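You operate a simulated robot arm through the tools that you are given. There is no shell and no other tool. Be economical: measure what you need, move in short steps, check, and stop when the job is done.

You run a simulated two-armed robot. Do the job below in one go: nothing can be reset, and whatever is moved stays where it is left.

JOB
Fetch the white peg and set it on the wood table. Take the grill card on the top of the green table and put it away on the low shelf. Put the sugar card on the top of the green table away on the cream shelf. Turn the green dial to 0. Fetch the brass weight and set it on the black pad. Take the yellow peg and leave it on the teal sign. Take the white jar from the top of the green table and leave it on top of the foil parcel. Do these in any order. Set down upright: white jar.

It is judged by the outcome, as a careful person would: the job done as asked, and still so three seconds after it is handed in. It fails if anything else is knocked over, pushed out of place, dropped, spilled or broken.

ROBOT AND FRAMES
Two 7-joint arms with two-finger parallel grippers on one trunk, on a base that drives. Base frame: it is fixed to the floor where the robot stands at the start and does not move with it; the origin is under the middle of the robot, x ahead of it, y to its left, z up; the surface under the hand at the start is at about z = 800. Lengths are in mm, angles in degrees, forces in N, time in s.
The left shoulder is at the start at [50, 161, 1098], the right one opposite. With the tool pointing down near the work surface each hand reaches from about 220 to 680 mm from the robot's upright axis, wherever it stands, measured 20 degrees to its own side. Places, roughly: black pad (8x8x3 cm) [-4500, 3600, 900]; brass weight (6x5x5 cm) [-4700, 3600, 900]; cream shelf (52x20 cm) [-3380, 3780, 920]; foil parcel [500, -1500, 750]; green dial [-3800, 3400, 1200]; grill card [500, -250, 750]; low shelf [-3400, 3700, 600]; sugar card [500, -750, 750]; teal sign [750, -1000, 750]; white jar [750, -1250, 750]; white peg (2x9x3 cm) [700, 0, 800]; wood table (22x32 cm) [580, 880, 800]; yellow peg (2x9x3 cm) [400, -800, 800]. Payload 3.43 kg a hand.
The TCP of each hand is the grasp point between the finger pads, 30 mm short of the fingertips. In the tool frame z runs along the fingers and y along their closing line. Largest opening 94 mm; finger width 28, thickness 10; the body of the gripper, 50 by 96 mm, starts 55 mm behind the TCP.
Orientation is that of the tool frame in the base frame, as a unit quaternion [w, x, y, z]. With the fingers straight down and closing along the base's y, the tool's x points along the base's -x, its y along +y and its z along -z.

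CONTROLS
- The arms move only by the tool send_rows. It takes "left_moves", "right_moves" or both (then of equal length, played together; a hand with none holds still); each is a list of rows, each a list of 7 numbers: the shift along the base's x, y, z in units of 25 mm (1.0 is 25 mm), then the turn, a rotation vector about the base's x, y, z in units of 5 degrees (1.0 is 5 degrees), then the finger opening in mm, from 0 to 94. In form: [[x, y, z, rx, ry, rz, hand], ...]. A call has 1 to 8 rows; each row shifts and turns the commanded pose from where the row before left it. A call with a number of a shift or a turn outside -1 to 1 is refused whole. Each row takes 0.2 s and may step no farther than 50 mm and 8.6 degrees from the row before; otherwise, or with a gripper value out of range, the whole call is refused. A pose out of reach is approached as far as the arm can. The call stops where the force on the tool passes 40 N (or 10 N more than at its start, if that is more) or the arm is blocked; 0.2 s more then pass. Each finger travels about 45 mm/s and halts on what it meets, pressing with about 42 N; the grip force reading is that of the motor and also rises with nothing between the fingers. The clock runs only during rows and for 0.2 s after the last one: add rows that do not move to give the fingers time. The reply holds the time, the measured pose of the TCP, the force on the tool along the base axes, the opening and the grip force, in the units named above and with some noise, with the torque about the TCP (base axes, N m) and any sound that the robot's microphone picked up.
- Cameras (640 x 400 px; columns grow to the right, rows downward): "scene" is now at [132.3, -16.1, 1237.7]; the picture's right is [-0.17, -0.99, 0.00], its down [-0.41, 0.07, -0.91] and it looks along [0.90, -0.15, -0.42] (base axes); focal length 214 px, centre (320, 200). "left" rides on the left gripper at [76, -14, -103] in its tool frame; the picture's right is [0.18, 0.98, 0.00], its down [-0.75, 0.14, -0.64] and it looks along [-0.63, 0.12, 0.77] (tool axes); focal length 243 px, centre (320, 200). "right" rides on the right gripper at [76, 14, -102] in its tool frame; the picture's right is [-0.18, 0.98, 0.00], its down [-0.75, -0.14, -0.64] and it looks along [-0.63, -0.12, 0.77] (tool axes); focal length 243 px, centre (320, 200). There is no depth. A picture from a camera that has moved, and an enlarged one, comes with that camera's place and axes in the base frame and with its lens.
- camera(camera): a new picture of that camera. No time passes.
- raise_lower(by): slides the trunk up (or, below 0, down) by that many mm; the arms and the scene camera ride with it, the base frame stays. It gives what a move gives, with no picture.
- steer(legs): drives the robot by 1 to 6 legs, each [ahead, left, turn to the left] in mm, mm and degrees, along the robot's own axes; the way and the turn of a leg run together, so that a leg with both is an arc; at most 1500 mm and 180 degrees a leg. The arms and the cameras ride along, it lands a little off, and it stops where it bumps. It gives what a move gives.
- pan_tilt(pan, tilt): turns the head with the scene camera to pan (to the left, within 80 degrees either way) and tilt (down, from -29 to 69), counted from straight ahead of the robot. It gives what a move gives.
- close_up(camera, box): a new picture of the part [left, top, right, bottom] of that camera's present view, enlarged. No time passes.
- hand_in(): hands the job in; it is judged then, once.

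Go step by step. Nothing tells you exact positions but the pictures and the camera data: compare them with the known pose of the tool, close in by small moves and look again before you grip or let go. The budget is 196 turns and 172 pictures, counting those below and the enlarged ones. Unless the task says otherwise, let go and move clear before handing in, and close with one line.

The tools are called after ">>>" by a JSON object that holds its "api" and its "payload". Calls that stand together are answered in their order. send_rows: Moves the arms, as the interface text tells. Its arguments: {"type":"object","properties":{"left_moves":{"type":"array","items":{"type":"array","items":{"type":"number"}}},"right_moves":{"type":"array","items":{"type":"array","items":{"type":"number"}}}},"required":[]} The other tools are called the same way: raise_lower (by) slides the trunk up or down; steer (legs) drives the base; pan_tilt (pan, tilt) turns the head that bears the scene camera; camera (camera) takes a picture; close_up (camera, box) takes an enlarged picture of a part of a camera's view; hand_in () hands the job in.

At the start:

```text
time_s: 0.0
left_ee_pos: [465.3, 39.3, 1074.8]
left_orientation: [0.0, -0.001, 1.0, 0.0]
left_force: [-0.4, -0.1, -0.2]
left_torque: [0.01, 0.02, 0.01]
left_width: 93.7
left_grip_force: 0.1
right_ee_pos: [402.1, -399.3, 1008.5]
right_orientation: [0.0, 0.0, 1.0, 0.0]
right_force: [-0.1, 1.1, 0.3]
right_torque: [-0.03, 0.01, 0.02]
right_width: 94.1
right_grip_force: 0.2
trunk travel left (down, up): [-125.0, 142.0]
robot x, y, heading: [-0.8, 0.9, 0.2]
head pan, tilt: [-9.6, 24.5]
```

scene: 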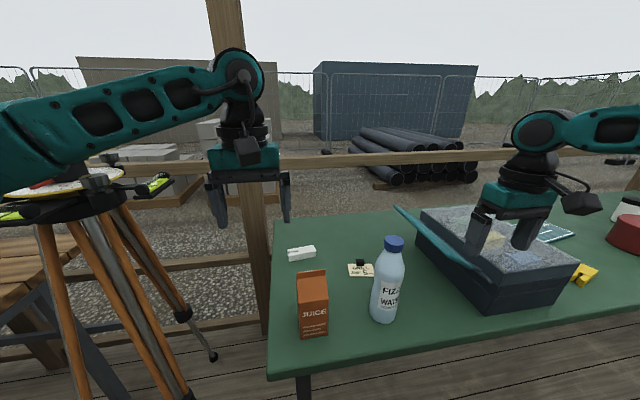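
right: 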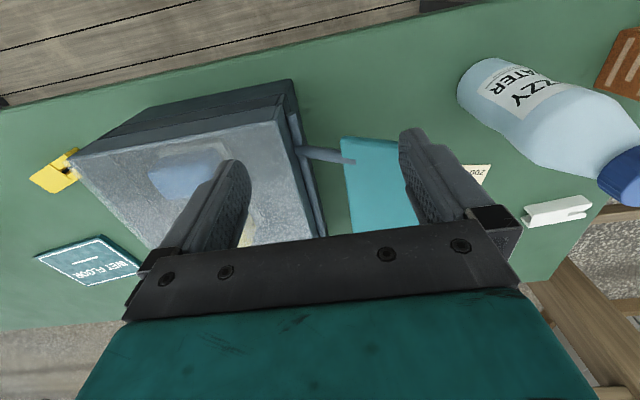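
left: 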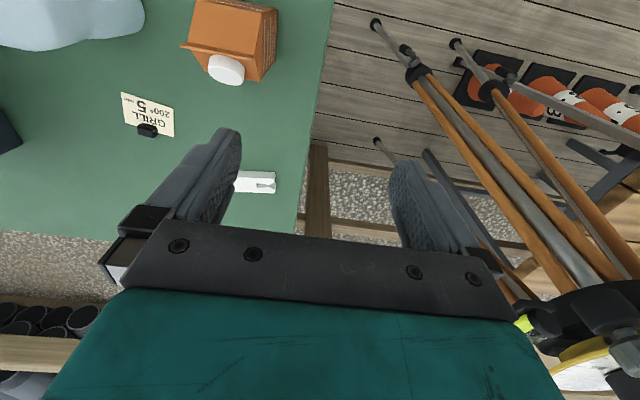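

I see a green table ahead with the white peg, grill card, juice, bottle and a dark box; the wood table must be to the left. I'll look around with the head first.

>>> {"api": "close_up", "payload": {"camera": "scene", "box": [270, 200, 430, 340]}}

>>> {"api": "pan_tilt", "payload": {"pan": -55, "tilt": 30}}

>>> {"api": "camera", "payload": {"camera": "scene"}}

>>> {"api": "pan_tilt", "payload": {"pan": 60, "tilt": 30}}

>>> {"api": "camera", "payload": {"camera": "scene"}}

```text
2.86 times, centred on (350, 270) of scene
camera zoom: at [132.3, -16.1, 1237.7], right [-0.17, -0.99, 0.0], down [-0.41, 0.07, -0.91], along [0.9, -0.15, -0.42], focal length 613 px, centre (234, 0)
```

zoom: 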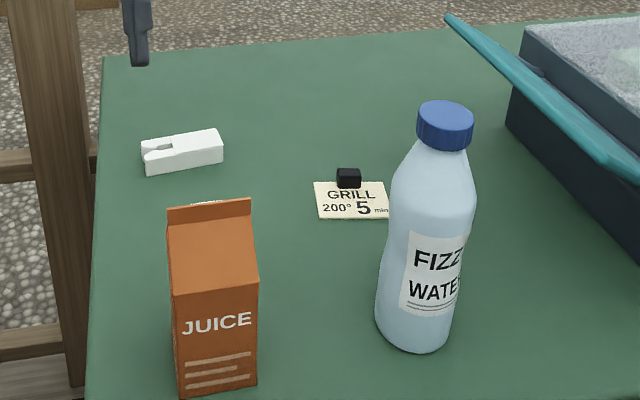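

```text
time_s: 1.1
left_ee_pos: [466.2, 39.9, 1076.0]
left_orientation: [0.0, -0.001, 1.0, 0.001]
left_force: [0.1, -0.2, 0.1]
left_torque: [-0.01, -0.03, -0.01]
left_width: 94.3
left_grip_force: 0.2
right_ee_pos: [402.5, -399.5, 1008.0]
right_orientation: [0.0, 0.001, 1.0, 0.0]
right_force: [0.3, 0.3, 0.0]
right_torque: [0.0, 0.02, -0.01]
right_width: 94.0
right_grip_force: 0.1
trunk travel left (down, up): [-125.0, 142.0]
robot x, y, heading: [1.2, 1.4, -0.0]
head pan, tilt: [-55.0, 30.0]
```

```text
167 pictures are left
camera scene: at [93.2, -74.6, 1229.0], right [-0.82, -0.57, 0.0], down [-0.29, 0.41, -0.87], along [0.5, -0.71, -0.5], focal length 214 px, centre (320, 200)
```

scene: 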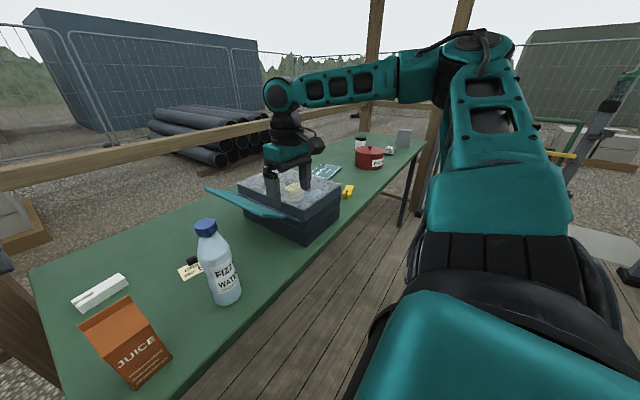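

```text
time_s: 3.1
left_ee_pos: [465.3, 39.7, 1074.9]
left_orientation: [0.0, -0.001, 1.0, 0.0]
left_force: [-0.2, -0.3, 0.1]
left_torque: [-0.01, -0.01, -0.02]
left_width: 94.1
left_grip_force: 0.2
right_ee_pos: [402.1, -398.8, 1008.4]
right_orientation: [0.0, 0.0, 1.0, 0.0]
right_force: [-0.1, -0.1, 0.1]
right_torque: [-0.01, 0.01, 0.0]
right_width: 94.2
right_grip_force: 0.1
trunk travel left (down, up): [-125.0, 142.0]
robot x, y, heading: [-1.1, -0.4, 0.1]
head pan, tilt: [60.0, 30.0]
```

```text
166 pictures are left
camera scene: at [86.6, 77.7, 1229.0], right [0.87, -0.5, 0.0], down [-0.25, -0.43, -0.87], along [0.43, 0.75, -0.5], focal length 214 px, centre (320, 200)
```

scene: 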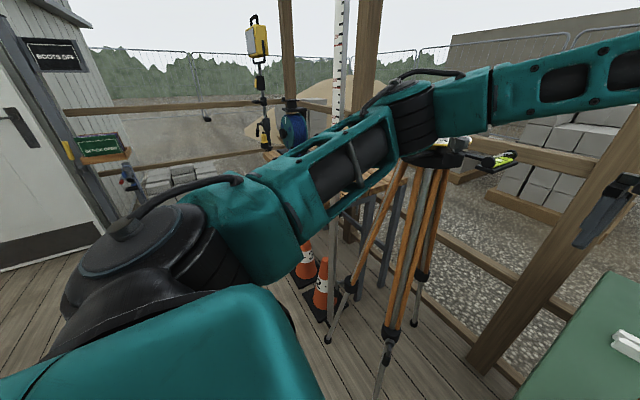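

The white peg is near [663,-45,~815], lying roughly along y; a tripod stands at about [620,390] between it and the wood table. I'll raise the right hand clear while turning the left hand to close across the peg.

>>> {"api": "send_rows", "payload": {"left_moves": [[0, 0, 0, 0, 0, -1, 94], [0, 0, 0, 0, 0, -1, 94], [0, 0, 0, 0, 0, -1, 94], [0, 0, 0, 0, 0, -1, 94], [0, 0, 0, 0, 0, -1, 94], [0, 0, 0, 0, 0, -1, 94], [0, 0, 0, 0, 0, -1, 94], [0, 0, 0, 0, 0, -1, 94]], "right_moves": [[-0.5, 0, 1, 0, 0, 0, 94], [-0.5, 0, 1, 0, 0, 0, 94], [-0.5, 0, 1, 0, 0, 0, 94], [-0.5, 0, 1, 0, 0, 0, 94], [-0.5, 0, 0.5, 0, 0, 0, 94], [-0.5, 0, 0, 0, 0, 0, 94], [0, 0, 0, 0, 0, 0, 94], [0, 0, 0, 0, 0, 0, 94]]}}

>>> {"api": "send_rows", "payload": {"left_moves": [[0, 0, 0, 0, 0, -1, 94], [0, 0, 0, 0, 0, -1, 94], [0, 0, 0, 0, 0, -1, 94], [0, 0, 0, 0, 0, -1, 94], [0, 0, 0, 0, 0, -1, 94], [0, 0, 0, 0, 0, -1, 94], [0, 0, 0, 0, 0, -1, 94], [0, 0, 0, 0, 0, -1, 94]]}}

>>> {"api": "steer", "payload": {"legs": [[0, -220, 0]]}}

>>> {"api": "pan_tilt", "payload": {"pan": 5, "tilt": 40}}

>>> {"api": "camera", "payload": {"camera": "scene"}}

>>> {"api": "camera", "payload": {"camera": "left"}}

```text
time_s: 4.9
left_ee_pos: [465.2, 39.6, 1073.8]
left_orientation: [0.001, 0.342, 0.94, 0.0]
left_force: [0.2, 0.7, -0.6]
left_torque: [-0.01, 0.01, 0.01]
left_width: 94.0
left_grip_force: 0.0
right_ee_pos: [327.7, -399.8, 1120.1]
right_orientation: [0.0, 0.0, 1.0, 0.0]
right_force: [-0.3, 0.7, 0.5]
right_torque: [0.03, 0.0, 0.01]
right_width: 93.9
right_grip_force: 0.1
trunk travel left (down, up): [-125.0, 142.0]
robot x, y, heading: [0.3, -0.2, 0.0]
head pan, tilt: [60.0, 30.0]
```

```text
time_s: 6.7
left_ee_pos: [457.3, 32.5, 1081.1]
left_orientation: [-0.005, 0.514, 0.858, -0.012]
left_force: [0.2, -0.5, -0.7]
left_torque: [0.0, -0.02, 0.02]
left_width: 94.0
left_grip_force: 0.1
left hand out of reach, approached as far as the arm can: row 5, 6, 7, 8
right_ee_pos: [328.4, -399.2, 1119.8]
right_orientation: [0.0, -0.001, 1.0, 0.0]
right_force: [-0.2, 0.5, 0.1]
right_torque: [-0.02, 0.01, 0.0]
right_width: 93.9
right_grip_force: 0.1
trunk travel left (down, up): [-125.0, 142.0]
robot x, y, heading: [1.1, 0.5, 0.2]
head pan, tilt: [60.0, 30.0]
```

```text
time_s: 9.2
left_ee_pos: [457.9, -187.2, 1083.1]
left_orientation: [-0.005, 0.513, 0.858, -0.012]
left_force: [0.4, -0.2, 0.1]
left_torque: [0.01, -0.01, 0.03]
left_width: 93.9
left_grip_force: 0.0
right_ee_pos: [328.5, -620.2, 1121.0]
right_orientation: [0.0, -0.001, 1.0, 0.0]
right_force: [-0.1, -0.5, -0.3]
right_torque: [-0.01, -0.01, -0.02]
right_width: 93.8
right_grip_force: 0.0
trunk travel left (down, up): [-125.0, 142.0]
robot x, y, heading: [-0.1, -220.5, 0.3]
head pan, tilt: [60.0, 30.0]
```

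```text
time_s: 10.5
left_ee_pos: [457.6, -187.1, 1080.9]
left_orientation: [-0.005, 0.513, 0.858, -0.011]
left_force: [0.2, -1.4, -0.1]
left_torque: [-0.01, -0.02, -0.06]
left_width: 94.2
left_grip_force: 0.1
right_ee_pos: [328.0, -619.0, 1121.0]
right_orientation: [0.0, 0.0, 1.0, 0.0]
right_force: [-0.3, -0.6, -0.2]
right_torque: [0.0, 0.02, 0.0]
right_width: 94.0
right_grip_force: 0.0
trunk travel left (down, up): [-125.0, 142.0]
robot x, y, heading: [0.1, -219.9, 0.0]
head pan, tilt: [5.0, 40.0]
```

```text
165 pictures are left
camera scene: at [126.1, -213.2, 1213.6], right [0.09, -1.0, 0.0], down [-0.64, -0.06, -0.77], along [0.76, 0.07, -0.64], focal length 214 px, centre (320, 200)
```

scene: 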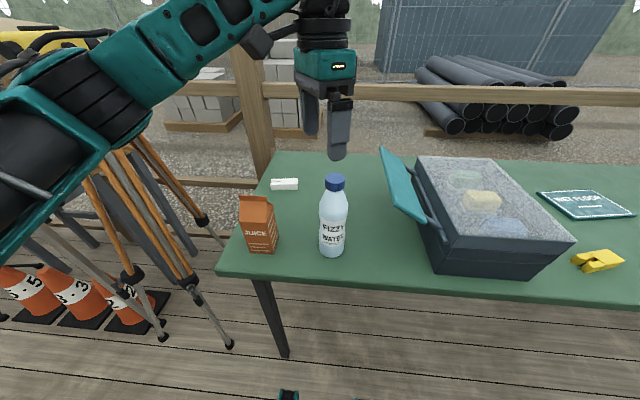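

```text
164 pictures are left
camera left: at [411.5, -124.3, 1184.5], right [0.78, 0.63, -0.03], down [0.49, -0.59, 0.64], along [0.39, -0.51, -0.77], focal length 243 px, centre (320, 200)
```

left: 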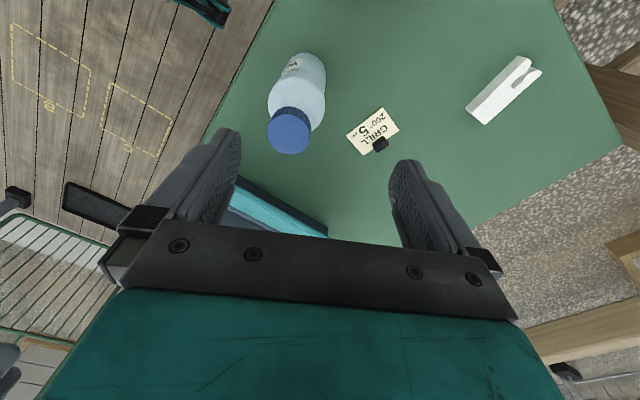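

The left wrist stops turning near -62°, so I'll move back left and turn the robot 30° right to line the fingers up with the peg (at about [669,-46]).

>>> {"api": "steer", "payload": {"legs": [[20, 280, 0], [0, 0, -30]]}}

>>> {"api": "camera", "payload": {"camera": "left"}}

```text
time_s: 15.0
left_ee_pos: [433.1, -143.9, 1080.6]
left_orientation: [-0.007, 0.719, 0.695, -0.01]
left_force: [0.1, -0.6, 0.2]
left_torque: [-0.02, 0.02, -0.02]
left_width: 93.9
left_grip_force: 0.1
right_ee_pos: [103.1, -452.6, 1121.8]
right_orientation: [0.0, 0.26, 0.966, 0.0]
right_force: [0.1, -0.4, -0.2]
right_torque: [0.02, 0.03, 0.01]
right_width: 94.0
right_grip_force: 0.0
trunk travel left (down, up): [-125.0, 142.0]
robot x, y, heading: [23.2, 61.0, -30.1]
head pan, tilt: [5.0, 40.0]
```

```text
163 pictures are left
camera left: at [424.3, -66.0, 1184.6], right [0.99, 0.15, -0.03], down [0.13, -0.76, 0.64], along [0.08, -0.64, -0.77], focal length 243 px, centre (320, 200)
```

left: 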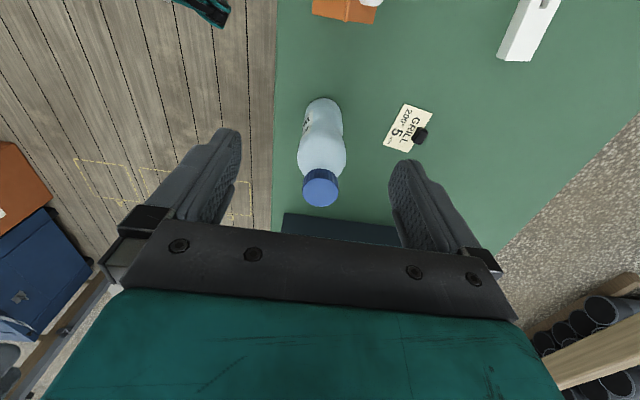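

Fingers now close along x. Moving the left hand over the peg at height, checking orientation.

>>> {"api": "send_rows", "payload": {"left_moves": [[1, 0.45, 0, 0, 0, 0, 94], [1, 0.45, 0, 0, 0, 0, 94], [1, 0.45, 0, 0, 0, 0, 94], [1, 0.45, 0, 0, 0, 0, 94], [1, 0.45, 0, 0, 0, 0, 94], [1, 0.45, 0, 0, 0, 0, 94], [1, 0.45, 0, 0, 0, 0, 94], [1, 0.45, 0, 0, 0, 0, 94]]}}

>>> {"api": "camera", "payload": {"camera": "left"}}

```text
time_s: 16.8
left_ee_pos: [455.5, -46.5, 1064.5]
left_orientation: [-0.007, 0.718, 0.696, -0.01]
left_force: [-0.4, 0.0, 0.3]
left_torque: [-0.02, -0.01, 0.01]
left_width: 94.2
left_grip_force: 0.1
left hand out of reach, approached as far as the arm can: row 1, 2, 3, 4, 5, 6, 7, 8
right_ee_pos: [103.2, -452.3, 1121.6]
right_orientation: [0.0, 0.259, 0.966, 0.0]
right_force: [0.4, 0.7, 0.0]
right_torque: [-0.01, 0.02, -0.03]
right_width: 93.7
right_grip_force: 0.1
trunk travel left (down, up): [-125.0, 142.0]
robot x, y, heading: [22.0, 56.8, -29.8]
head pan, tilt: [5.0, 40.0]
```

```text
162 pictures are left
camera left: at [446.2, 31.6, 1167.5], right [0.99, 0.15, -0.03], down [0.13, -0.76, 0.64], along [0.08, -0.64, -0.77], focal length 243 px, centre (320, 200)
```

left: 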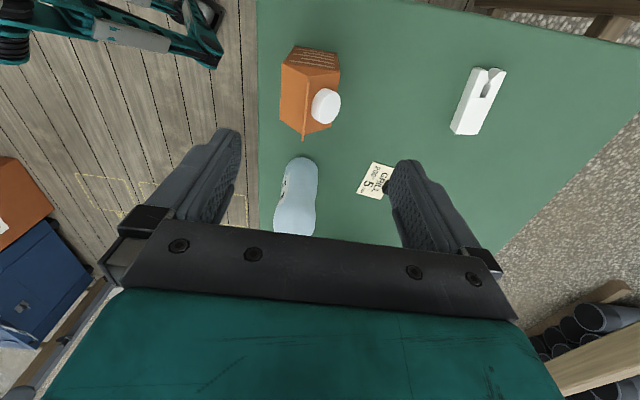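

The hand is too high relative to the shoulder to extend. I'll raise the trunk, then extend with hand lower relative to the shoulder.

>>> {"api": "raise_lower", "payload": {"by": 130}}

>>> {"api": "send_rows", "payload": {"left_moves": [[0.5, 0, -0.5, 0, 0, 0.9, 94], [0.5, 0, -0.5, 0, 0, 0.9, 94], [0, 0, -0.5, 0, 0, 0.9, 94], [0, 0, -0.5, 0, 0, 0.9, 94], [0, 0, -0.5, 0, 0, 0, 94], [0, 0, -0.5, 0, 0, 0, 94]]}}

```text
time_s: 18.3
left_ee_pos: [455.6, -46.2, 1193.5]
left_orientation: [-0.008, 0.718, 0.696, -0.011]
left_force: [-0.5, -0.8, -0.7]
left_torque: [0.0, -0.01, 0.0]
left_width: 93.7
left_grip_force: 0.0
right_ee_pos: [104.1, -452.6, 1250.0]
right_orientation: [0.0, 0.259, 0.966, -0.001]
right_force: [0.2, -0.6, -1.1]
right_torque: [-0.01, 0.02, 0.0]
right_width: 94.0
right_grip_force: 0.0
trunk travel left (down, up): [-255.0, 12.0]
robot x, y, heading: [21.5, 52.7, -30.0]
head pan, tilt: [5.0, 40.0]
```

```text
time_s: 19.7
left_ee_pos: [480.0, -45.4, 1119.4]
left_orientation: [-0.006, 0.6, 0.8, -0.011]
left_force: [0.5, -0.1, -0.7]
left_torque: [0.0, -0.01, 0.0]
left_width: 94.0
left_grip_force: 0.2
right_ee_pos: [104.6, -452.9, 1249.7]
right_orientation: [0.0, 0.26, 0.966, 0.0]
right_force: [0.5, 0.5, -0.8]
right_torque: [-0.02, 0.0, 0.01]
right_width: 93.7
right_grip_force: 0.0
trunk travel left (down, up): [-255.0, 12.0]
robot x, y, heading: [19.7, 55.9, -30.0]
head pan, tilt: [5.0, 40.0]
```

>>> {"api": "send_rows", "payload": {"left_moves": [[1, 0, -0.2, 0, 0, -0.5, 94], [1, 0, -0.2, 0, 0, -0.5, 94], [1, 0, -0.2, 0, 0, -0.5, 94], [1, 0, -0.2, 0, 0, -0.5, 94], [1, 0, -0.5, 0, 0, -0.5, 94], [1, 0, -0.5, 0, 0, -0.5, 94], [1, 0, -0.5, 0, 0, -0.5, 94], [0.4, 0, -0.5, 0, 0, -0.5, 94]]}}

>>> {"api": "camera", "payload": {"camera": "left"}}

```text
time_s: 21.5
left_ee_pos: [517.4, -45.6, 1112.8]
left_orientation: [-0.006, 0.626, 0.779, -0.011]
left_force: [0.1, 0.1, 1.2]
left_torque: [-0.03, 0.04, -0.02]
left_width: 94.1
left_grip_force: 0.0
left hand out of reach, approached as far as the arm can: row 2, 3, 4, 5, 6, 7, 8
right_ee_pos: [103.8, -453.0, 1250.0]
right_orientation: [0.0, 0.259, 0.966, 0.0]
right_force: [-0.4, 0.0, -0.4]
right_torque: [0.0, 0.01, 0.01]
right_width: 93.9
right_grip_force: 0.0
trunk travel left (down, up): [-255.0, 12.0]
robot x, y, heading: [20.0, 53.0, -30.2]
head pan, tilt: [5.0, 40.0]
```

```text
161 pictures are left
camera left: at [489.4, 26.5, 1215.6], right [0.92, 0.39, -0.03], down [0.32, -0.7, 0.64], along [0.23, -0.6, -0.77], focal length 243 px, centre (320, 200)
```

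left: 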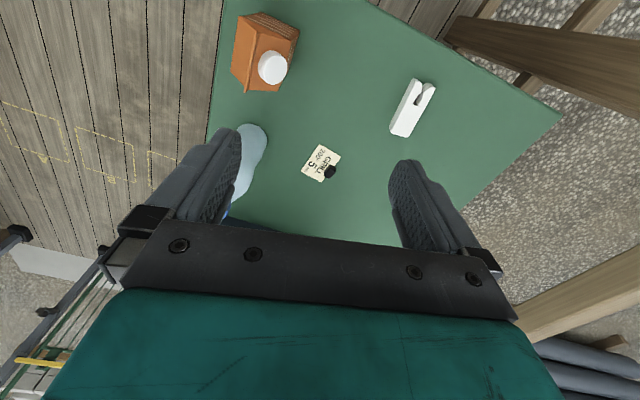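

The negative twist is limiting reach. I'll try twisting the other way (positive).

>>> {"api": "send_rows", "payload": {"left_moves": [[0, 0, 0, 0, 0, 1, 94], [0, 0, 0, 0, 0, 1, 94], [0, 0, 0, 0, 0, 1, 94], [0, 0, 0, 0, 0, 1, 94], [0, 0, 0, 0, 0, 1, 94], [0, 0, 0, 0, 0, 1, 94], [0, 0, 0, 0, 0, 1, 94], [0, 0, 0, 0, 0, 1, 94]]}}

>>> {"api": "send_rows", "payload": {"left_moves": [[0, 0, 0, 0, 0, 1, 94], [0, 0, 0, 0, 0, 1, 94], [0, 0, 0, 0, 0, 1, 94], [0, 0, 0, 0, 0, 1, 94], [0, 0, 0, 0, 0, 1, 94], [0, 0, 0, 0, 0, 1, 94], [0, 0, 0, 0, 0, 1, 94], [0, 0, 0, 0, 0, 1, 94]]}}

>>> {"api": "send_rows", "payload": {"left_moves": [[0, 0, 0, 0, 0, 1, 94], [0, 0, 0, 0, 0, 1, 94], [0, 0, 0, 0, 0, 1, 94], [0, 0, 0, 0, 0, 1, 94], [0, 0, 0, 0, 0, 1, 94], [0, 0, 0, 0, 0, 1, 94], [0, 0, 0, 0, 0, 1, 94], [0, 0, 0, 0, 0, 1, 94]]}}

>>> {"api": "send_rows", "payload": {"left_moves": [[0, 0, 0, 0, 0, 1, 94], [0, 0, 0, 0, 0, 1, 94], [0, 0, 0, 0, 0, 1, 94], [0, 0, 0, 0, 0, 1, 94], [0, 0, 0, 0, 0, 1, 94], [0, 0, 0, 0, 0, 1, 94], [0, 0, 0, 0, 0, 1, 94], [0, 0, 0, 0, 0, 1, 94]]}}

```text
time_s: 23.3
left_ee_pos: [517.7, -46.8, 1114.1]
left_orientation: [-0.003, 0.342, 0.94, -0.012]
left_force: [-0.1, 0.1, 0.2]
left_torque: [-0.02, -0.02, -0.01]
left_width: 93.9
left_grip_force: 0.2
right_ee_pos: [103.7, -452.9, 1250.5]
right_orientation: [0.0, 0.26, 0.966, 0.0]
right_force: [0.1, 0.6, -0.4]
right_torque: [-0.01, 0.03, -0.02]
right_width: 93.8
right_grip_force: 0.1
trunk travel left (down, up): [-255.0, 12.0]
robot x, y, heading: [21.8, 57.1, -30.0]
head pan, tilt: [5.0, 40.0]
```

```text
time_s: 25.1
left_ee_pos: [517.9, -46.5, 1113.5]
left_orientation: [0.002, -0.001, 1.0, -0.012]
left_force: [-0.7, -0.4, -0.4]
left_torque: [0.03, -0.01, 0.01]
left_width: 94.0
left_grip_force: 0.0
right_ee_pos: [102.8, -452.5, 1250.1]
right_orientation: [0.001, 0.259, 0.966, 0.0]
right_force: [0.0, 0.5, 0.1]
right_torque: [0.02, 0.03, 0.01]
right_width: 94.1
right_grip_force: 0.1
trunk travel left (down, up): [-255.0, 12.0]
robot x, y, heading: [20.4, 58.0, -30.0]
head pan, tilt: [5.0, 40.0]
```

```text
time_s: 26.9
left_ee_pos: [518.5, -47.3, 1112.8]
left_orientation: [0.006, -0.343, 0.939, -0.012]
left_force: [0.6, -0.3, 0.0]
left_torque: [-0.02, 0.0, 0.02]
left_width: 94.1
left_grip_force: 0.1
right_ee_pos: [102.8, -453.4, 1250.4]
right_orientation: [0.0, 0.26, 0.966, 0.001]
right_force: [-0.1, -0.1, 1.0]
right_torque: [0.02, -0.02, -0.01]
right_width: 93.9
right_grip_force: 0.1
trunk travel left (down, up): [-255.0, 12.0]
robot x, y, heading: [25.5, 54.1, -30.6]
head pan, tilt: [5.0, 40.0]
```

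```text
time_s: 28.7
left_ee_pos: [517.6, -45.5, 1113.1]
left_orientation: [0.01, -0.643, 0.766, -0.009]
left_force: [0.1, 0.2, -0.7]
left_torque: [-0.02, -0.01, 0.0]
left_width: 94.2
left_grip_force: 0.1
right_ee_pos: [104.3, -452.5, 1250.2]
right_orientation: [0.0, 0.26, 0.966, -0.001]
right_force: [0.5, -0.1, -0.3]
right_torque: [0.01, -0.02, -0.04]
right_width: 94.1
right_grip_force: 0.0
trunk travel left (down, up): [-255.0, 12.0]
robot x, y, heading: [15.8, 60.3, -30.3]
head pan, tilt: [5.0, 40.0]
```

Positive twist works. Extend toward the peg.

>>> {"api": "send_rows", "payload": {"left_moves": [[1, 0, -0.5, 0, 0, 1, 94], [1, 0, -0.5, 0, 0, 0.7, 94], [1, 0, -0.5, 0, 0, 0, 94], [1, 0, -0.5, 0, 0, 0, 94], [1, 0, -0.5, 0, 0, 0, 94], [1, 0, -1, 0, 0, 0, 94], [0, 0, -1, 0, 0, 0, 94], [0, 0, -1, 0, 0, 0, 94]]}}

>>> {"api": "camera", "payload": {"camera": "left"}}

```text
time_s: 30.5
left_ee_pos: [667.2, -46.1, 976.0]
left_orientation: [0.01, -0.697, 0.717, -0.008]
left_force: [-0.6, 0.4, -0.1]
left_torque: [0.03, -0.01, 0.02]
left_width: 93.8
left_grip_force: 0.0
right_ee_pos: [104.4, -451.7, 1249.6]
right_orientation: [0.0, 0.26, 0.966, 0.0]
right_force: [0.7, 0.4, 0.7]
right_torque: [-0.01, -0.03, -0.03]
right_width: 93.8
right_grip_force: 0.0
trunk travel left (down, up): [-255.0, 12.0]
robot x, y, heading: [18.2, 59.3, -30.1]
head pan, tilt: [5.0, 40.0]
```

```text
160 pictures are left
camera left: at [677.3, -123.0, 1078.9], right [-0.99, -0.16, -0.03], down [-0.14, 0.76, 0.64], along [-0.08, 0.64, -0.77], focal length 243 px, centre (320, 200)
```

left: 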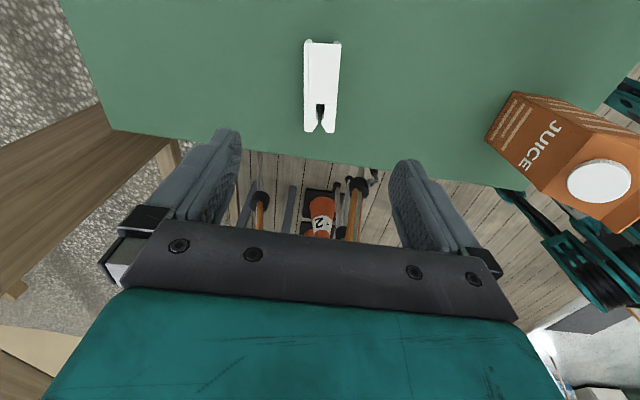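

>>> {"api": "send_rows", "payload": {"left_moves": [[0.15, -0.1, -1, 0, 0, 0.5, 94], [0, 0, -1, 0, 0, 0.5, 94], [0, 0, -1, 0, 0, 0, 94]]}}

>>> {"api": "camera", "payload": {"camera": "left"}}

```text
time_s: 31.3
left_ee_pos: [671.8, -48.5, 899.7]
left_orientation: [-0.01, 0.728, -0.685, 0.007]
left_force: [0.0, 0.5, 0.4]
left_torque: [0.01, 0.01, 0.0]
left_width: 94.0
left_grip_force: 0.0
right_ee_pos: [104.2, -452.0, 1250.6]
right_orientation: [-0.001, 0.259, 0.966, -0.001]
right_force: [-0.1, -0.6, -0.8]
right_torque: [-0.01, -0.01, -0.01]
right_width: 94.0
right_grip_force: 0.1
trunk travel left (down, up): [-255.0, 12.0]
robot x, y, heading: [20.2, 56.2, -30.1]
head pan, tilt: [5.0, 40.0]
```

```text
159 pictures are left
camera left: at [687.6, -123.6, 1002.6], right [-0.97, -0.24, -0.03], down [-0.2, 0.74, 0.64], along [-0.14, 0.63, -0.77], focal length 243 px, centre (320, 200)
```

left: 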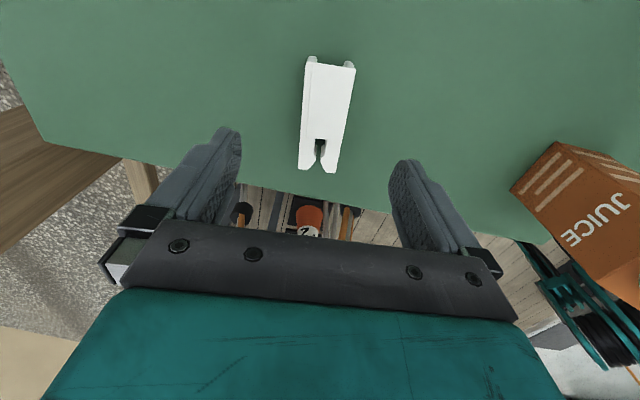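

Aligned over the peg; descend cautiously.

>>> {"api": "send_rows", "payload": {"left_moves": [[-0.05, 0, -1, 0, 0, 0.5, 94], [0, 0, -1, 0, 0, 0, 94], [0, 0, -0.6, 0, 0, 0, 94]]}}

>>> {"api": "camera", "payload": {"camera": "left"}}

```text
time_s: 32.1
left_ee_pos: [669.7, -49.5, 833.8]
left_orientation: [-0.012, 0.743, -0.669, 0.007]
left_force: [0.4, -0.3, -0.3]
left_torque: [-0.02, -0.01, 0.01]
left_width: 94.0
left_grip_force: 0.0
right_ee_pos: [104.4, -452.6, 1250.8]
right_orientation: [0.0, 0.259, 0.966, 0.001]
right_force: [0.3, -0.4, -0.1]
right_torque: [0.0, -0.01, -0.03]
right_width: 93.7
right_grip_force: 0.0
trunk travel left (down, up): [-255.0, 12.0]
robot x, y, heading: [17.6, 54.1, -30.0]
head pan, tilt: [5.0, 40.0]
```

```text
158 pictures are left
camera left: at [690.9, -123.3, 936.5], right [-0.96, -0.28, -0.03], down [-0.23, 0.73, 0.64], along [-0.16, 0.62, -0.77], focal length 243 px, centre (320, 200)
```

left: 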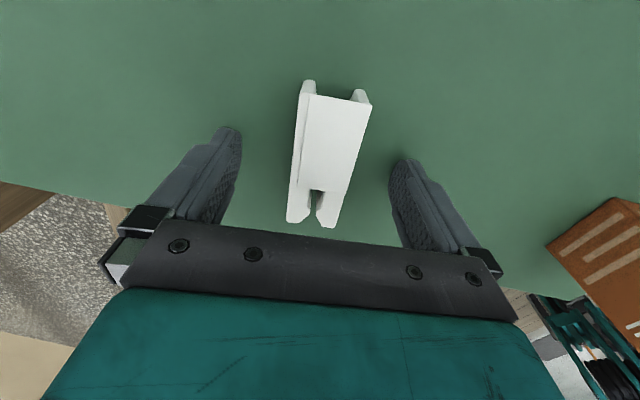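

>>> {"api": "send_rows", "payload": {"left_moves": [[0, 0, -0.4, 0, 0, 0, 94], [0, 0, -0.4, 0, 0, 0, 94]]}}

>>> {"api": "camera", "payload": {"camera": "left"}}

```text
time_s: 32.7
left_ee_pos: [669.0, -48.5, 831.1]
left_orientation: [-0.009, 0.743, -0.67, 0.012]
left_force: [-8.5, 5.5, 20.0]
left_torque: [0.29, 1.41, -0.35]
left_width: 94.2
left_grip_force: 0.0
left hand out of reach, approached as far as the arm can: row 1
right_ee_pos: [103.0, -451.6, 1250.6]
right_orientation: [0.0, 0.26, 0.966, -0.001]
right_force: [0.6, 1.2, -0.4]
right_torque: [0.0, 0.06, 0.03]
right_width: 94.1
right_grip_force: 0.1
trunk travel left (down, up): [-255.0, 12.0]
robot x, y, heading: [22.1, 56.8, -30.2]
head pan, tilt: [5.0, 40.0]
stopped in row 2 (left hand): the force on the tool passed its limit at 48 N (the readings are from after the stop); the commanded pose is now the measured one
```

```text
157 pictures are left
camera left: at [688.7, -121.9, 935.0], right [-0.96, -0.28, -0.03], down [-0.24, 0.74, 0.63], along [-0.16, 0.61, -0.77], focal length 243 px, centre (320, 200)
```

left: 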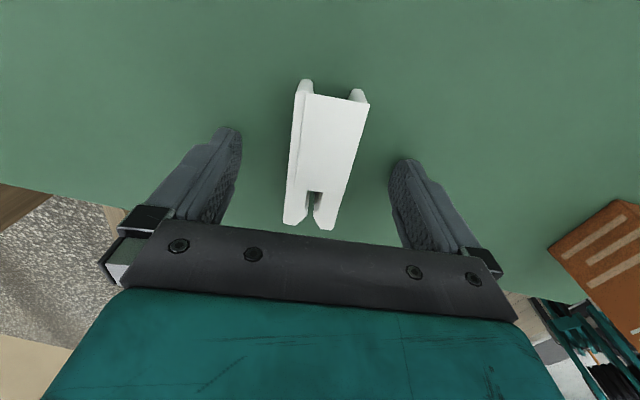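

Table top is at 800 (contact). Lift 2 mm and close on the peg.

>>> {"api": "send_rows", "payload": {"left_moves": [[0, 0, 0.1, 0, 0, 0, 94], [0, 0, 0, 0, 0, 0, 0], [0, 0, 0, 0, 0, 0, 0], [0, 0, 0, 0, 0, 0, 0], [0, 0, 0, 0, 0, 0, 0], [0, 0, 0, 0, 0, 0, 0], [0, 0, 0, 0, 0, 0, 0], [0, 0, 0, 0, 0, 0, 0]]}}

>>> {"api": "camera", "payload": {"camera": "left"}}

```text
time_s: 34.5
left_ee_pos: [669.8, -48.4, 831.0]
left_orientation: [-0.01, 0.743, -0.669, 0.014]
left_force: [-1.1, -1.3, 1.8]
left_torque: [-0.08, 0.09, 0.05]
left_width: 32.9
left_grip_force: 42.1
right_ee_pos: [104.1, -452.8, 1249.9]
right_orientation: [0.0, 0.259, 0.966, 0.0]
right_force: [0.7, 0.3, -0.6]
right_torque: [0.0, 0.01, 0.0]
right_width: 94.0
right_grip_force: 0.1
trunk travel left (down, up): [-255.0, 12.0]
robot x, y, heading: [21.5, 55.7, -30.0]
head pan, tilt: [5.0, 40.0]
```

```text
156 pictures are left
camera left: at [688.9, -122.6, 934.4], right [-0.96, -0.29, -0.03], down [-0.24, 0.74, 0.63], along [-0.16, 0.61, -0.77], focal length 243 px, centre (320, 200)
```

left: 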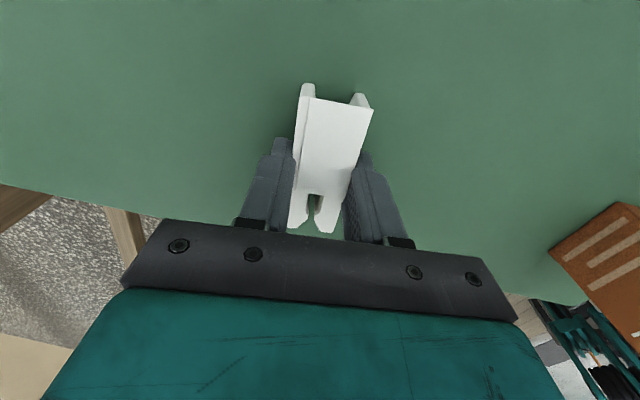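

Peg held. Lift and retract.

>>> {"api": "send_rows", "payload": {"left_moves": [[0, 0, 1, 0, 0, 0, 0], [0, 0, 1, 0, 0, 0, 0], [0, 0, 1, 0, 0, 0, 0], [0, 0, 1, 0, 0, 0, 0], [0, 0, 1, 0, 0, 0, 0], [0, 0, 1, 0, 0, 0, 0], [-0.3, 0, 1, 0, 0, 0, 0], [-0.5, 0, 1, 0, 0, 0, 0]]}}

>>> {"api": "send_rows", "payload": {"left_moves": [[-1, 0, 1, 0, 0, 0, 0], [-1, 0, 0.5, 0, 0, 0, 0], [-1, 0, 0.5, 0, 0, -1, 0], [-1, 0, 0.5, 0, 0, -1, 0], [-1, 0, 0, 0, 0, -1, 0], [-1, 0, 0, 0, 0, -1, 0], [-1, 0, 0, 0, 0, -1, 0], [-1, 0, 0, 0, 0, -1, 0]]}}

>>> {"api": "pan_tilt", "payload": {"pan": 75, "tilt": 35}}

>>> {"api": "camera", "payload": {"camera": "scene"}}

```text
time_s: 36.3
left_ee_pos: [649.8, -48.4, 1030.8]
left_orientation: [-0.01, 0.743, -0.669, 0.013]
left_force: [-0.1, 0.3, -0.2]
left_torque: [-0.01, 0.0, 0.01]
left_width: 32.9
left_grip_force: 42.0
right_ee_pos: [104.0, -451.5, 1250.6]
right_orientation: [0.001, 0.259, 0.966, 0.0]
right_force: [-0.2, -1.2, 0.1]
right_torque: [-0.01, -0.03, 0.0]
right_width: 94.2
right_grip_force: 0.1
trunk travel left (down, up): [-255.0, 12.0]
robot x, y, heading: [18.1, 54.2, -30.2]
head pan, tilt: [5.0, 40.0]
```

```text
time_s: 38.1
left_ee_pos: [451.0, -50.0, 1093.3]
left_orientation: [0.007, -0.544, 0.839, -0.015]
left_force: [-0.5, 0.2, -0.3]
left_torque: [-0.01, 0.0, 0.02]
left_width: 32.8
left_grip_force: 42.0
right_ee_pos: [103.0, -452.1, 1250.0]
right_orientation: [0.001, 0.261, 0.965, 0.0]
right_force: [-0.6, -0.4, 0.2]
right_torque: [0.02, 0.03, 0.01]
right_width: 93.8
right_grip_force: 0.0
trunk travel left (down, up): [-255.0, 12.0]
robot x, y, heading: [18.8, 57.8, -30.2]
head pan, tilt: [5.0, 40.0]
```

```text
time_s: 39.5
left_ee_pos: [450.6, -49.5, 1093.3]
left_orientation: [0.006, -0.545, 0.838, -0.015]
left_force: [-0.4, -0.2, -1.0]
left_torque: [0.02, 0.01, -0.01]
left_width: 32.6
left_grip_force: 42.1
right_ee_pos: [104.1, -453.4, 1250.1]
right_orientation: [0.0, 0.26, 0.966, 0.0]
right_force: [-0.2, -0.5, -0.6]
right_torque: [0.03, 0.04, 0.0]
right_width: 94.0
right_grip_force: 0.1
trunk travel left (down, up): [-255.0, 12.0]
robot x, y, heading: [22.5, 57.8, -30.1]
head pan, tilt: [75.0, 35.0]
```

```text
155 pictures are left
camera scene: at [119.2, 99.0, 1351.2], right [0.71, -0.71, 0.0], down [-0.41, -0.4, -0.82], along [0.58, 0.58, -0.57], focal length 214 px, centre (320, 200)
```

scene: 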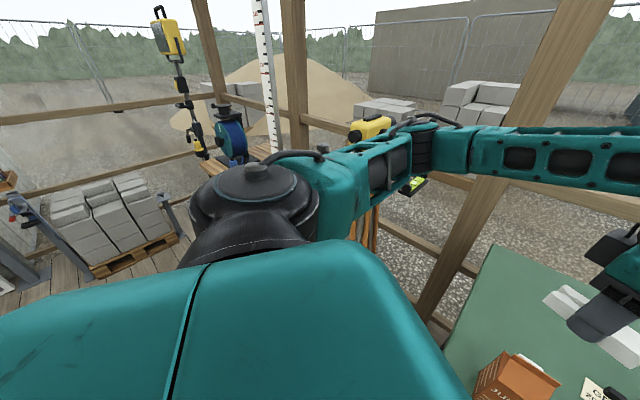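

Back up a bit and turn left to look at the wood table area.

>>> {"api": "steer", "payload": {"legs": [[-250, 0, 0], [0, 0, 60]]}}

>>> {"api": "pan_tilt", "payload": {"pan": 0, "tilt": 30}}

>>> {"api": "camera", "payload": {"camera": "scene"}}

>>> {"api": "pan_tilt", "payload": {"pan": 80, "tilt": 30}}

>>> {"api": "camera", "payload": {"camera": "scene"}}

```text
time_s: 44.0
left_ee_pos: [101.6, 510.0, 1093.0]
left_orientation: [-0.012, 0.896, -0.443, 0.011]
left_force: [-0.7, 0.0, -1.2]
left_torque: [0.0, -0.02, -0.04]
left_width: 32.6
left_grip_force: 42.1
right_ee_pos: [292.0, 11.2, 1251.9]
right_orientation: [0.0, -0.271, 0.963, 0.001]
right_force: [-0.2, 0.1, -0.7]
right_torque: [0.0, 0.0, -0.01]
right_width: 94.1
right_grip_force: 0.0
trunk travel left (down, up): [-255.0, 12.0]
robot x, y, heading: [-196.5, 178.3, 31.7]
head pan, tilt: [75.0, 35.0]
```

```text
time_s: 45.5
left_ee_pos: [102.4, 510.1, 1092.8]
left_orientation: [-0.013, 0.896, -0.443, 0.009]
left_force: [0.4, 0.0, -0.8]
left_torque: [-0.05, 0.0, 0.02]
left_width: 32.6
left_grip_force: 41.7
right_ee_pos: [292.3, 12.2, 1249.7]
right_orientation: [-0.001, -0.271, 0.963, 0.0]
right_force: [0.4, -0.6, -1.4]
right_torque: [0.0, -0.01, 0.03]
right_width: 94.0
right_grip_force: 0.0
trunk travel left (down, up): [-255.0, 12.0]
robot x, y, heading: [-199.0, 185.0, 31.3]
head pan, tilt: [0.0, 30.0]
```

```text
154 pictures are left
camera scene: at [-83.8, 250.1, 1359.0], right [0.52, -0.85, 0.0], down [-0.43, -0.26, -0.87], along [0.74, 0.45, -0.5], focal length 214 px, centre (320, 200)
```

scene: 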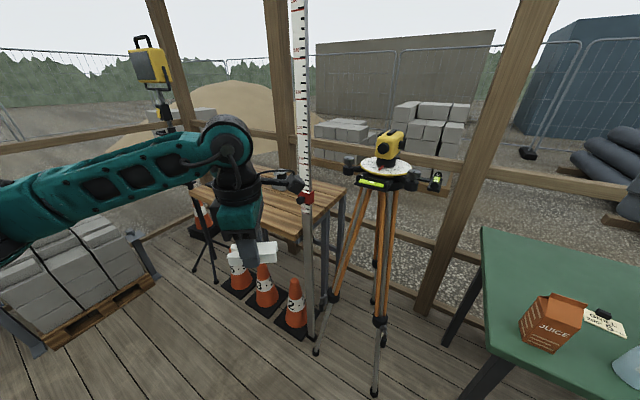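

```text
time_s: 47.0
left_ee_pos: [102.2, 509.6, 1093.9]
left_orientation: [-0.012, 0.896, -0.443, 0.01]
left_force: [0.3, -0.5, -0.7]
left_torque: [0.02, 0.03, -0.02]
left_width: 32.9
left_grip_force: 42.8
right_ee_pos: [292.3, 11.1, 1250.0]
right_orientation: [0.0, -0.27, 0.963, 0.0]
right_force: [0.6, 1.4, 0.4]
right_torque: [0.02, 0.02, -0.03]
right_width: 94.0
right_grip_force: 0.0
trunk travel left (down, up): [-255.0, 12.0]
robot x, y, heading: [-193.8, 182.9, 31.2]
head pan, tilt: [80.0, 30.0]
```

```text
153 pictures are left
camera scene: at [-193.9, 287.2, 1359.0], right [0.93, 0.36, 0.0], down [0.18, -0.47, -0.87], along [-0.32, 0.81, -0.5], focal length 214 px, centre (320, 200)
```

scene: 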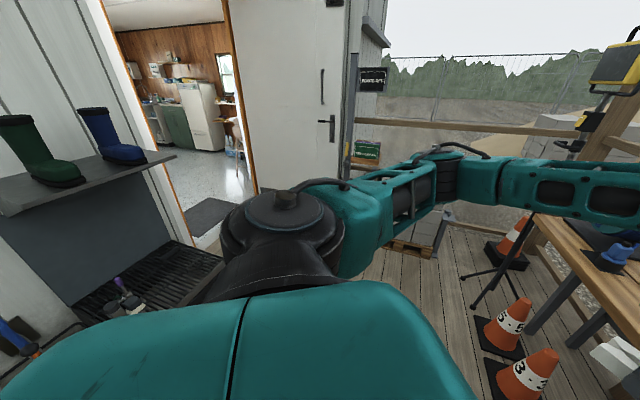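

The wood table is ahead-left with cones in front and a measuring staff near its right corner at about [493,672]. I'll square up, sidestep to y≈720 staying back, and look.

>>> {"api": "steer", "payload": {"legs": [[0, 0, -31], [0, 540, 0]]}}

>>> {"api": "pan_tilt", "payload": {"pan": 5, "tilt": 35}}

>>> {"api": "camera", "payload": {"camera": "scene"}}

>>> {"api": "camera", "payload": {"camera": "left"}}

```text
time_s: 53.7
left_ee_pos: [223.1, 845.1, 1092.8]
left_orientation: [-0.01, 0.747, -0.664, 0.012]
left_force: [0.7, 0.1, -0.1]
left_torque: [0.02, 0.01, 0.04]
left_width: 32.7
left_grip_force: 41.8
right_ee_pos: [130.4, 320.2, 1250.9]
right_orientation: [0.0, -0.005, 1.0, 0.0]
right_force: [-1.3, -0.5, -0.3]
right_torque: [0.01, -0.03, -0.02]
right_width: 94.0
right_grip_force: 0.1
trunk travel left (down, up): [-255.0, 12.0]
robot x, y, heading: [-200.9, 716.4, 0.9]
head pan, tilt: [80.0, 30.0]
```

```text
time_s: 55.2
left_ee_pos: [223.9, 844.5, 1092.5]
left_orientation: [-0.009, 0.747, -0.664, 0.013]
left_force: [0.7, 0.3, -1.1]
left_torque: [-0.01, -0.01, 0.0]
left_width: 32.8
left_grip_force: 41.7
right_ee_pos: [131.2, 320.2, 1250.3]
right_orientation: [0.0, -0.006, 1.0, 0.0]
right_force: [0.4, -0.5, 0.2]
right_torque: [-0.03, -0.01, -0.02]
right_width: 93.9
right_grip_force: 0.0
trunk travel left (down, up): [-255.0, 12.0]
robot x, y, heading: [-201.1, 712.5, 0.7]
head pan, tilt: [5.0, 35.0]
```

```text
152 pictures are left
camera scene: at [-72.0, 725.5, 1351.2], right [0.1, -1.0, 0.0], down [-0.57, -0.06, -0.82], along [0.82, 0.08, -0.57], focal length 214 px, centre (320, 200)
```

scene: 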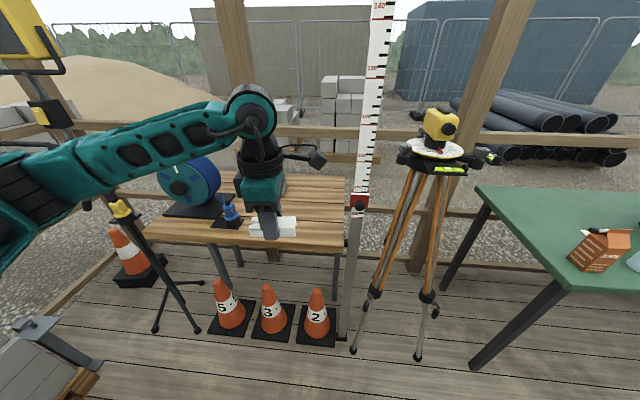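

```text
151 pictures are left
camera left: at [243.5, 771.9, 1196.6], right [-0.95, -0.3, -0.03], down [-0.25, 0.73, 0.63], along [-0.17, 0.61, -0.77], focal length 243 px, centre (320, 200)
```

left: 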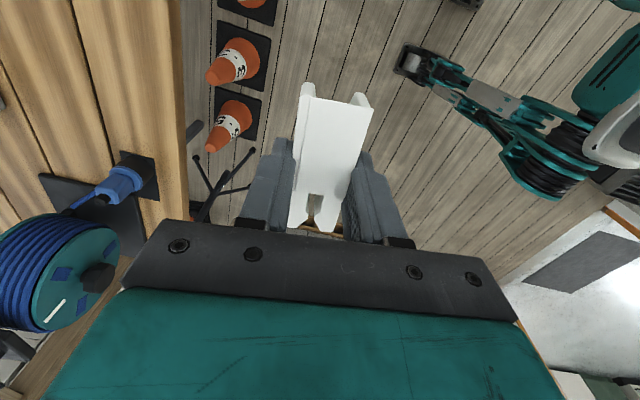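

Free boards on the wood table at [580,880]. Drive forward 190 mm, then extend and lower.

>>> {"api": "steer", "payload": {"legs": [[190, 0, 0]]}}

>>> {"api": "send_rows", "payload": {"left_moves": [[1, 0.2, -0.5, 0, 0, 0, 0], [1, 0.2, -0.5, 0, 0, 0, 0], [1, 0.2, -0.5, 0, 0, 0, 0], [1, 0.2, -0.5, 0, 0, 0, 0], [1, 0.2, -0.5, 0, 0, 0, 0], [1, 0.2, -1, 0, 0, 0, 0], [0.6, 0, -1, 0, 0, 0, 0], [0, 0, -1, 0, 0, 0, 0]]}}

>>> {"api": "camera", "payload": {"camera": "scene"}}

>>> {"api": "camera", "payload": {"camera": "left"}}

```text
time_s: 56.7
left_ee_pos: [409.7, 845.8, 1092.7]
left_orientation: [-0.01, 0.746, -0.666, 0.012]
left_force: [-0.7, -0.8, -0.3]
left_torque: [-0.03, -0.01, -0.05]
left_width: 32.7
left_grip_force: 42.1
right_ee_pos: [315.6, 321.6, 1250.3]
right_orientation: [0.0, -0.005, 1.0, 0.0]
right_force: [0.9, -0.6, -0.7]
right_torque: [0.02, 0.01, 0.0]
right_width: 94.0
right_grip_force: 0.1
trunk travel left (down, up): [-255.0, 12.0]
robot x, y, heading: [-15.9, 718.7, 0.5]
head pan, tilt: [5.0, 35.0]
```

```text
time_s: 58.5
left_ee_pos: [575.7, 873.5, 956.1]
left_orientation: [-0.01, 0.746, -0.666, 0.013]
left_force: [0.0, 0.0, 0.6]
left_torque: [-0.01, -0.01, 0.01]
left_width: 32.8
left_grip_force: 42.2
right_ee_pos: [315.6, 322.4, 1249.5]
right_orientation: [0.001, -0.005, 1.0, -0.001]
right_force: [0.3, -0.4, 0.3]
right_torque: [-0.01, 0.0, -0.01]
right_width: 94.1
right_grip_force: 0.0
trunk travel left (down, up): [-255.0, 12.0]
robot x, y, heading: [-14.9, 719.2, 0.4]
head pan, tilt: [5.0, 35.0]
```

```text
150 pictures are left
camera scene: at [113.0, 727.1, 1351.2], right [0.1, -1.0, 0.0], down [-0.57, -0.06, -0.82], along [0.82, 0.08, -0.57], focal length 214 px, centre (320, 200)
```

scene: 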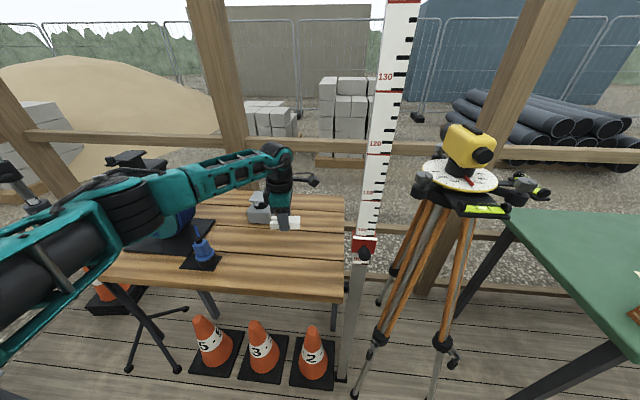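

```text
149 pictures are left
camera left: at [596.1, 801.1, 1059.1], right [-0.96, -0.29, -0.03], down [-0.25, 0.73, 0.63], along [-0.16, 0.61, -0.77], focal length 243 px, centre (320, 200)
```

left: 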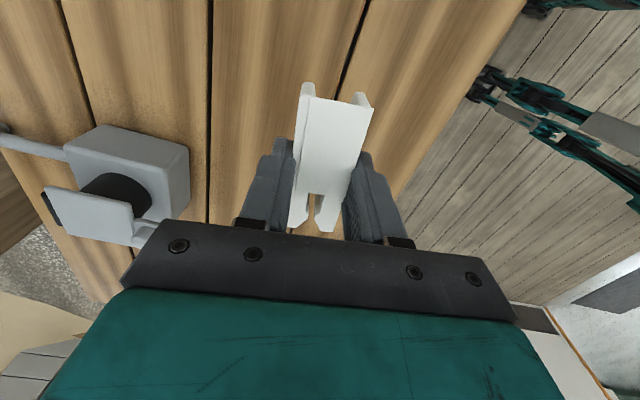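

Clear spot. Lower to contact.

>>> {"api": "send_rows", "payload": {"left_moves": [[0, 0, -1, 0, 0, 0, 0], [0, 0, -1, 0, 0, 0, 0], [0, 0, -1, 0, 0, 0, 0], [0, 0, -1, 0, 0, 0, 0], [0, 0, -0.6, 0, 0, 0, 0], [0, 0, -0.2, 0, 0, 0, 0], [0, 0, -0.2, 0, 0, 0, 0]]}}

>>> {"api": "camera", "payload": {"camera": "left"}}

```text
time_s: 60.1
left_ee_pos: [573.8, 876.9, 830.8]
left_orientation: [-0.011, 0.746, -0.665, 0.014]
left_force: [0.0, 1.1, 1.6]
left_torque: [0.01, 0.05, 0.01]
left_width: 33.0
left_grip_force: 41.6
right_ee_pos: [314.2, 321.6, 1250.0]
right_orientation: [0.0, -0.005, 1.0, 0.0]
right_force: [0.5, -0.4, 0.6]
right_torque: [-0.02, 0.02, 0.01]
right_width: 94.3
right_grip_force: 0.1
trunk travel left (down, up): [-255.0, 12.0]
robot x, y, heading: [-13.2, 720.0, 0.7]
head pan, tilt: [5.0, 35.0]
```

```text
148 pictures are left
camera left: at [593.9, 802.9, 934.3], right [-0.96, -0.29, -0.03], down [-0.25, 0.73, 0.63], along [-0.16, 0.61, -0.77], focal length 243 px, centre (320, 200)
```

left: 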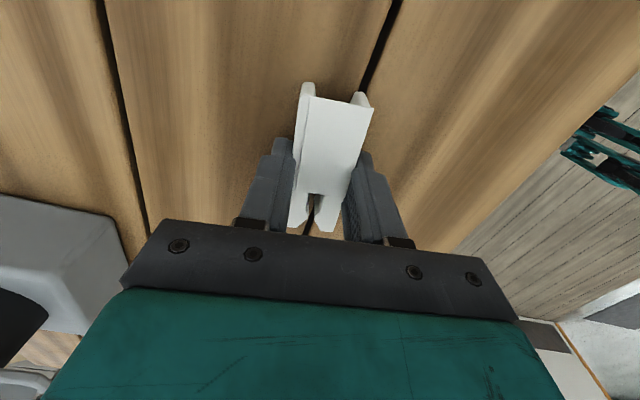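

>>> {"api": "send_rows", "payload": {"left_moves": [[0, 0, -0.08, 0, 0, 0, 0], [0, 0, 0, 0, 0, 0, 55], [0, 0, 0, 0, 0, 0, 55], [0, 0, 0, 0, 0, 0, 55], [0, 0, 0.4, 0, 0, 0, 55], [0, 0, 1, 0, 0, 0, 55], [0, 0, 1, 0, 0, 0, 55], [0, 0, 1, 0, 0, 0, 55]]}}

>>> {"api": "send_rows", "payload": {"left_moves": [[0, 0, 1, 0, 0, 0, 94], [0, 0, 1, 0, 0, 0, 94], [0, 0, 1, 0, 0, 0, 94], [-1, 0, 1, 0, 0, 0, 94], [-1, 0, 1, 0, 0, 0, 94], [-1, 0, 1, 0, 0, 0, 94], [-1, 0, 1, 0, 0, 0, 94], [-1, 0, 0.5, 0, 0, 0, 94]]}}

>>> {"api": "camera", "payload": {"camera": "scene"}}

```text
time_s: 61.9
left_ee_pos: [573.9, 877.4, 915.4]
left_orientation: [-0.01, 0.746, -0.666, 0.012]
left_force: [-0.4, -0.7, 0.5]
left_torque: [-0.04, 0.01, -0.01]
left_width: 54.9
left_grip_force: 0.0
right_ee_pos: [315.2, 323.0, 1250.6]
right_orientation: [0.0, -0.005, 1.0, 0.001]
right_force: [0.5, 0.2, 0.2]
right_torque: [-0.01, 0.0, 0.02]
right_width: 94.1
right_grip_force: 0.1
trunk travel left (down, up): [-255.0, 12.0]
robot x, y, heading: [-15.3, 718.7, 0.3]
head pan, tilt: [5.0, 35.0]
```

```text
time_s: 63.7
left_ee_pos: [446.6, 878.4, 1101.6]
left_orientation: [-0.011, 0.747, -0.665, 0.013]
left_force: [0.3, -0.2, -0.3]
left_torque: [-0.02, 0.0, 0.02]
left_width: 93.9
left_grip_force: 0.1
right_ee_pos: [314.9, 322.2, 1249.7]
right_orientation: [0.0, -0.004, 1.0, 0.0]
right_force: [0.3, 0.8, -0.8]
right_torque: [0.02, 0.01, 0.01]
right_width: 94.1
right_grip_force: 0.0
trunk travel left (down, up): [-255.0, 12.0]
robot x, y, heading: [-12.4, 717.1, 0.6]
head pan, tilt: [5.0, 35.0]
```

```text
147 pictures are left
camera scene: at [112.5, 727.1, 1351.2], right [0.1, -1.0, 0.0], down [-0.57, -0.06, -0.82], along [0.82, 0.08, -0.57], focal length 214 px, centre (320, 200)
```

scene: 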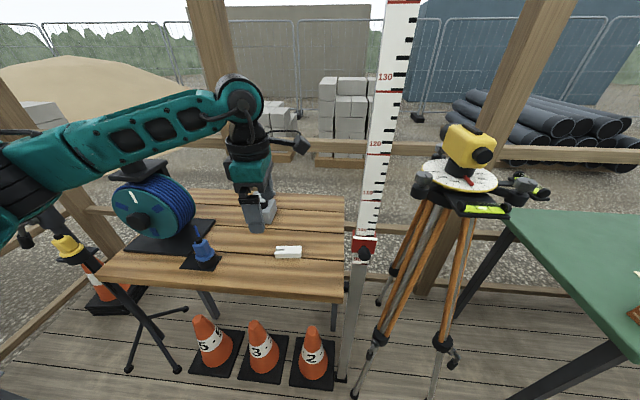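

White peg is on the wood table. Back off and drive to the right half of the green table.

>>> {"api": "steer", "payload": {"legs": [[-220, 0, 0], [0, -1000, 0], [0, -500, 0]]}}

>>> {"api": "pan_tilt", "payload": {"pan": -10, "tilt": 30}}

>>> {"api": "camera", "payload": {"camera": "scene"}}

```text
time_s: 78.7
left_ee_pos: [232.0, -643.0, 1100.7]
left_orientation: [-0.01, 0.741, -0.671, 0.012]
left_force: [0.1, 0.4, -0.5]
left_torque: [-0.03, -0.04, 0.01]
left_width: 93.8
left_grip_force: 0.1
right_ee_pos: [92.2, -1196.2, 1250.8]
right_orientation: [0.0, 0.002, 1.0, -0.001]
right_force: [1.3, 0.1, 0.7]
right_torque: [-0.02, 0.01, -0.01]
right_width: 93.8
right_grip_force: 0.1
trunk travel left (down, up): [-255.0, 12.0]
robot x, y, heading: [-236.5, -794.3, -0.3]
head pan, tilt: [5.0, 35.0]
```

```text
time_s: 79.5
left_ee_pos: [231.2, -642.9, 1101.6]
left_orientation: [-0.009, 0.741, -0.671, 0.013]
left_force: [-0.7, 0.2, -0.5]
left_torque: [0.0, 0.03, -0.01]
left_width: 93.9
left_grip_force: 0.0
right_ee_pos: [90.4, -1195.4, 1250.0]
right_orientation: [0.0, 0.002, 1.0, -0.001]
right_force: [0.3, -0.1, -0.4]
right_torque: [0.02, -0.01, -0.04]
right_width: 94.0
right_grip_force: 0.0
trunk travel left (down, up): [-255.0, 12.0]
robot x, y, heading: [-230.8, -796.9, -0.4]
head pan, tilt: [-10.0, 30.0]
```

```text
146 pictures are left
camera scene: at [-103.4, -811.6, 1358.9], right [-0.18, -0.98, 0.0], down [-0.49, 0.09, -0.87], along [0.85, -0.16, -0.5], focal length 214 px, centre (320, 200)
```

scene: 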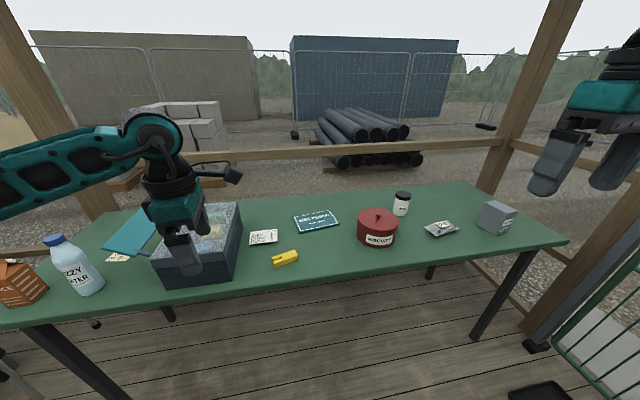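

>>> {"api": "close_up", "payload": {"camera": "scene", "box": [220, 170, 540, 300]}}

```text
2.00 times, centred on (380, 235) of scene
camera zoom: at [-103.4, -811.6, 1358.9], right [-0.18, -0.98, 0.0], down [-0.49, 0.09, -0.87], along [0.85, -0.16, -0.5], focal length 429 px, centre (200, 130)
```

zoom: 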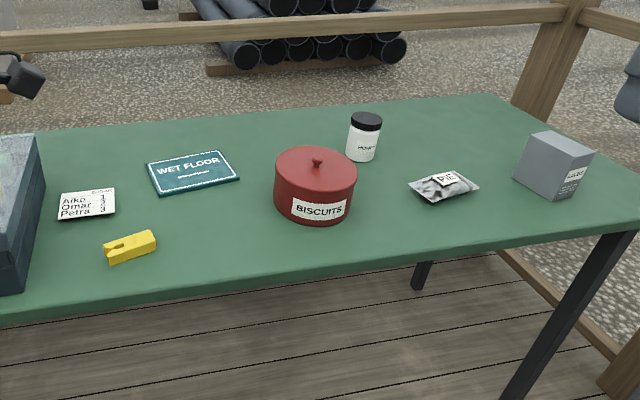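

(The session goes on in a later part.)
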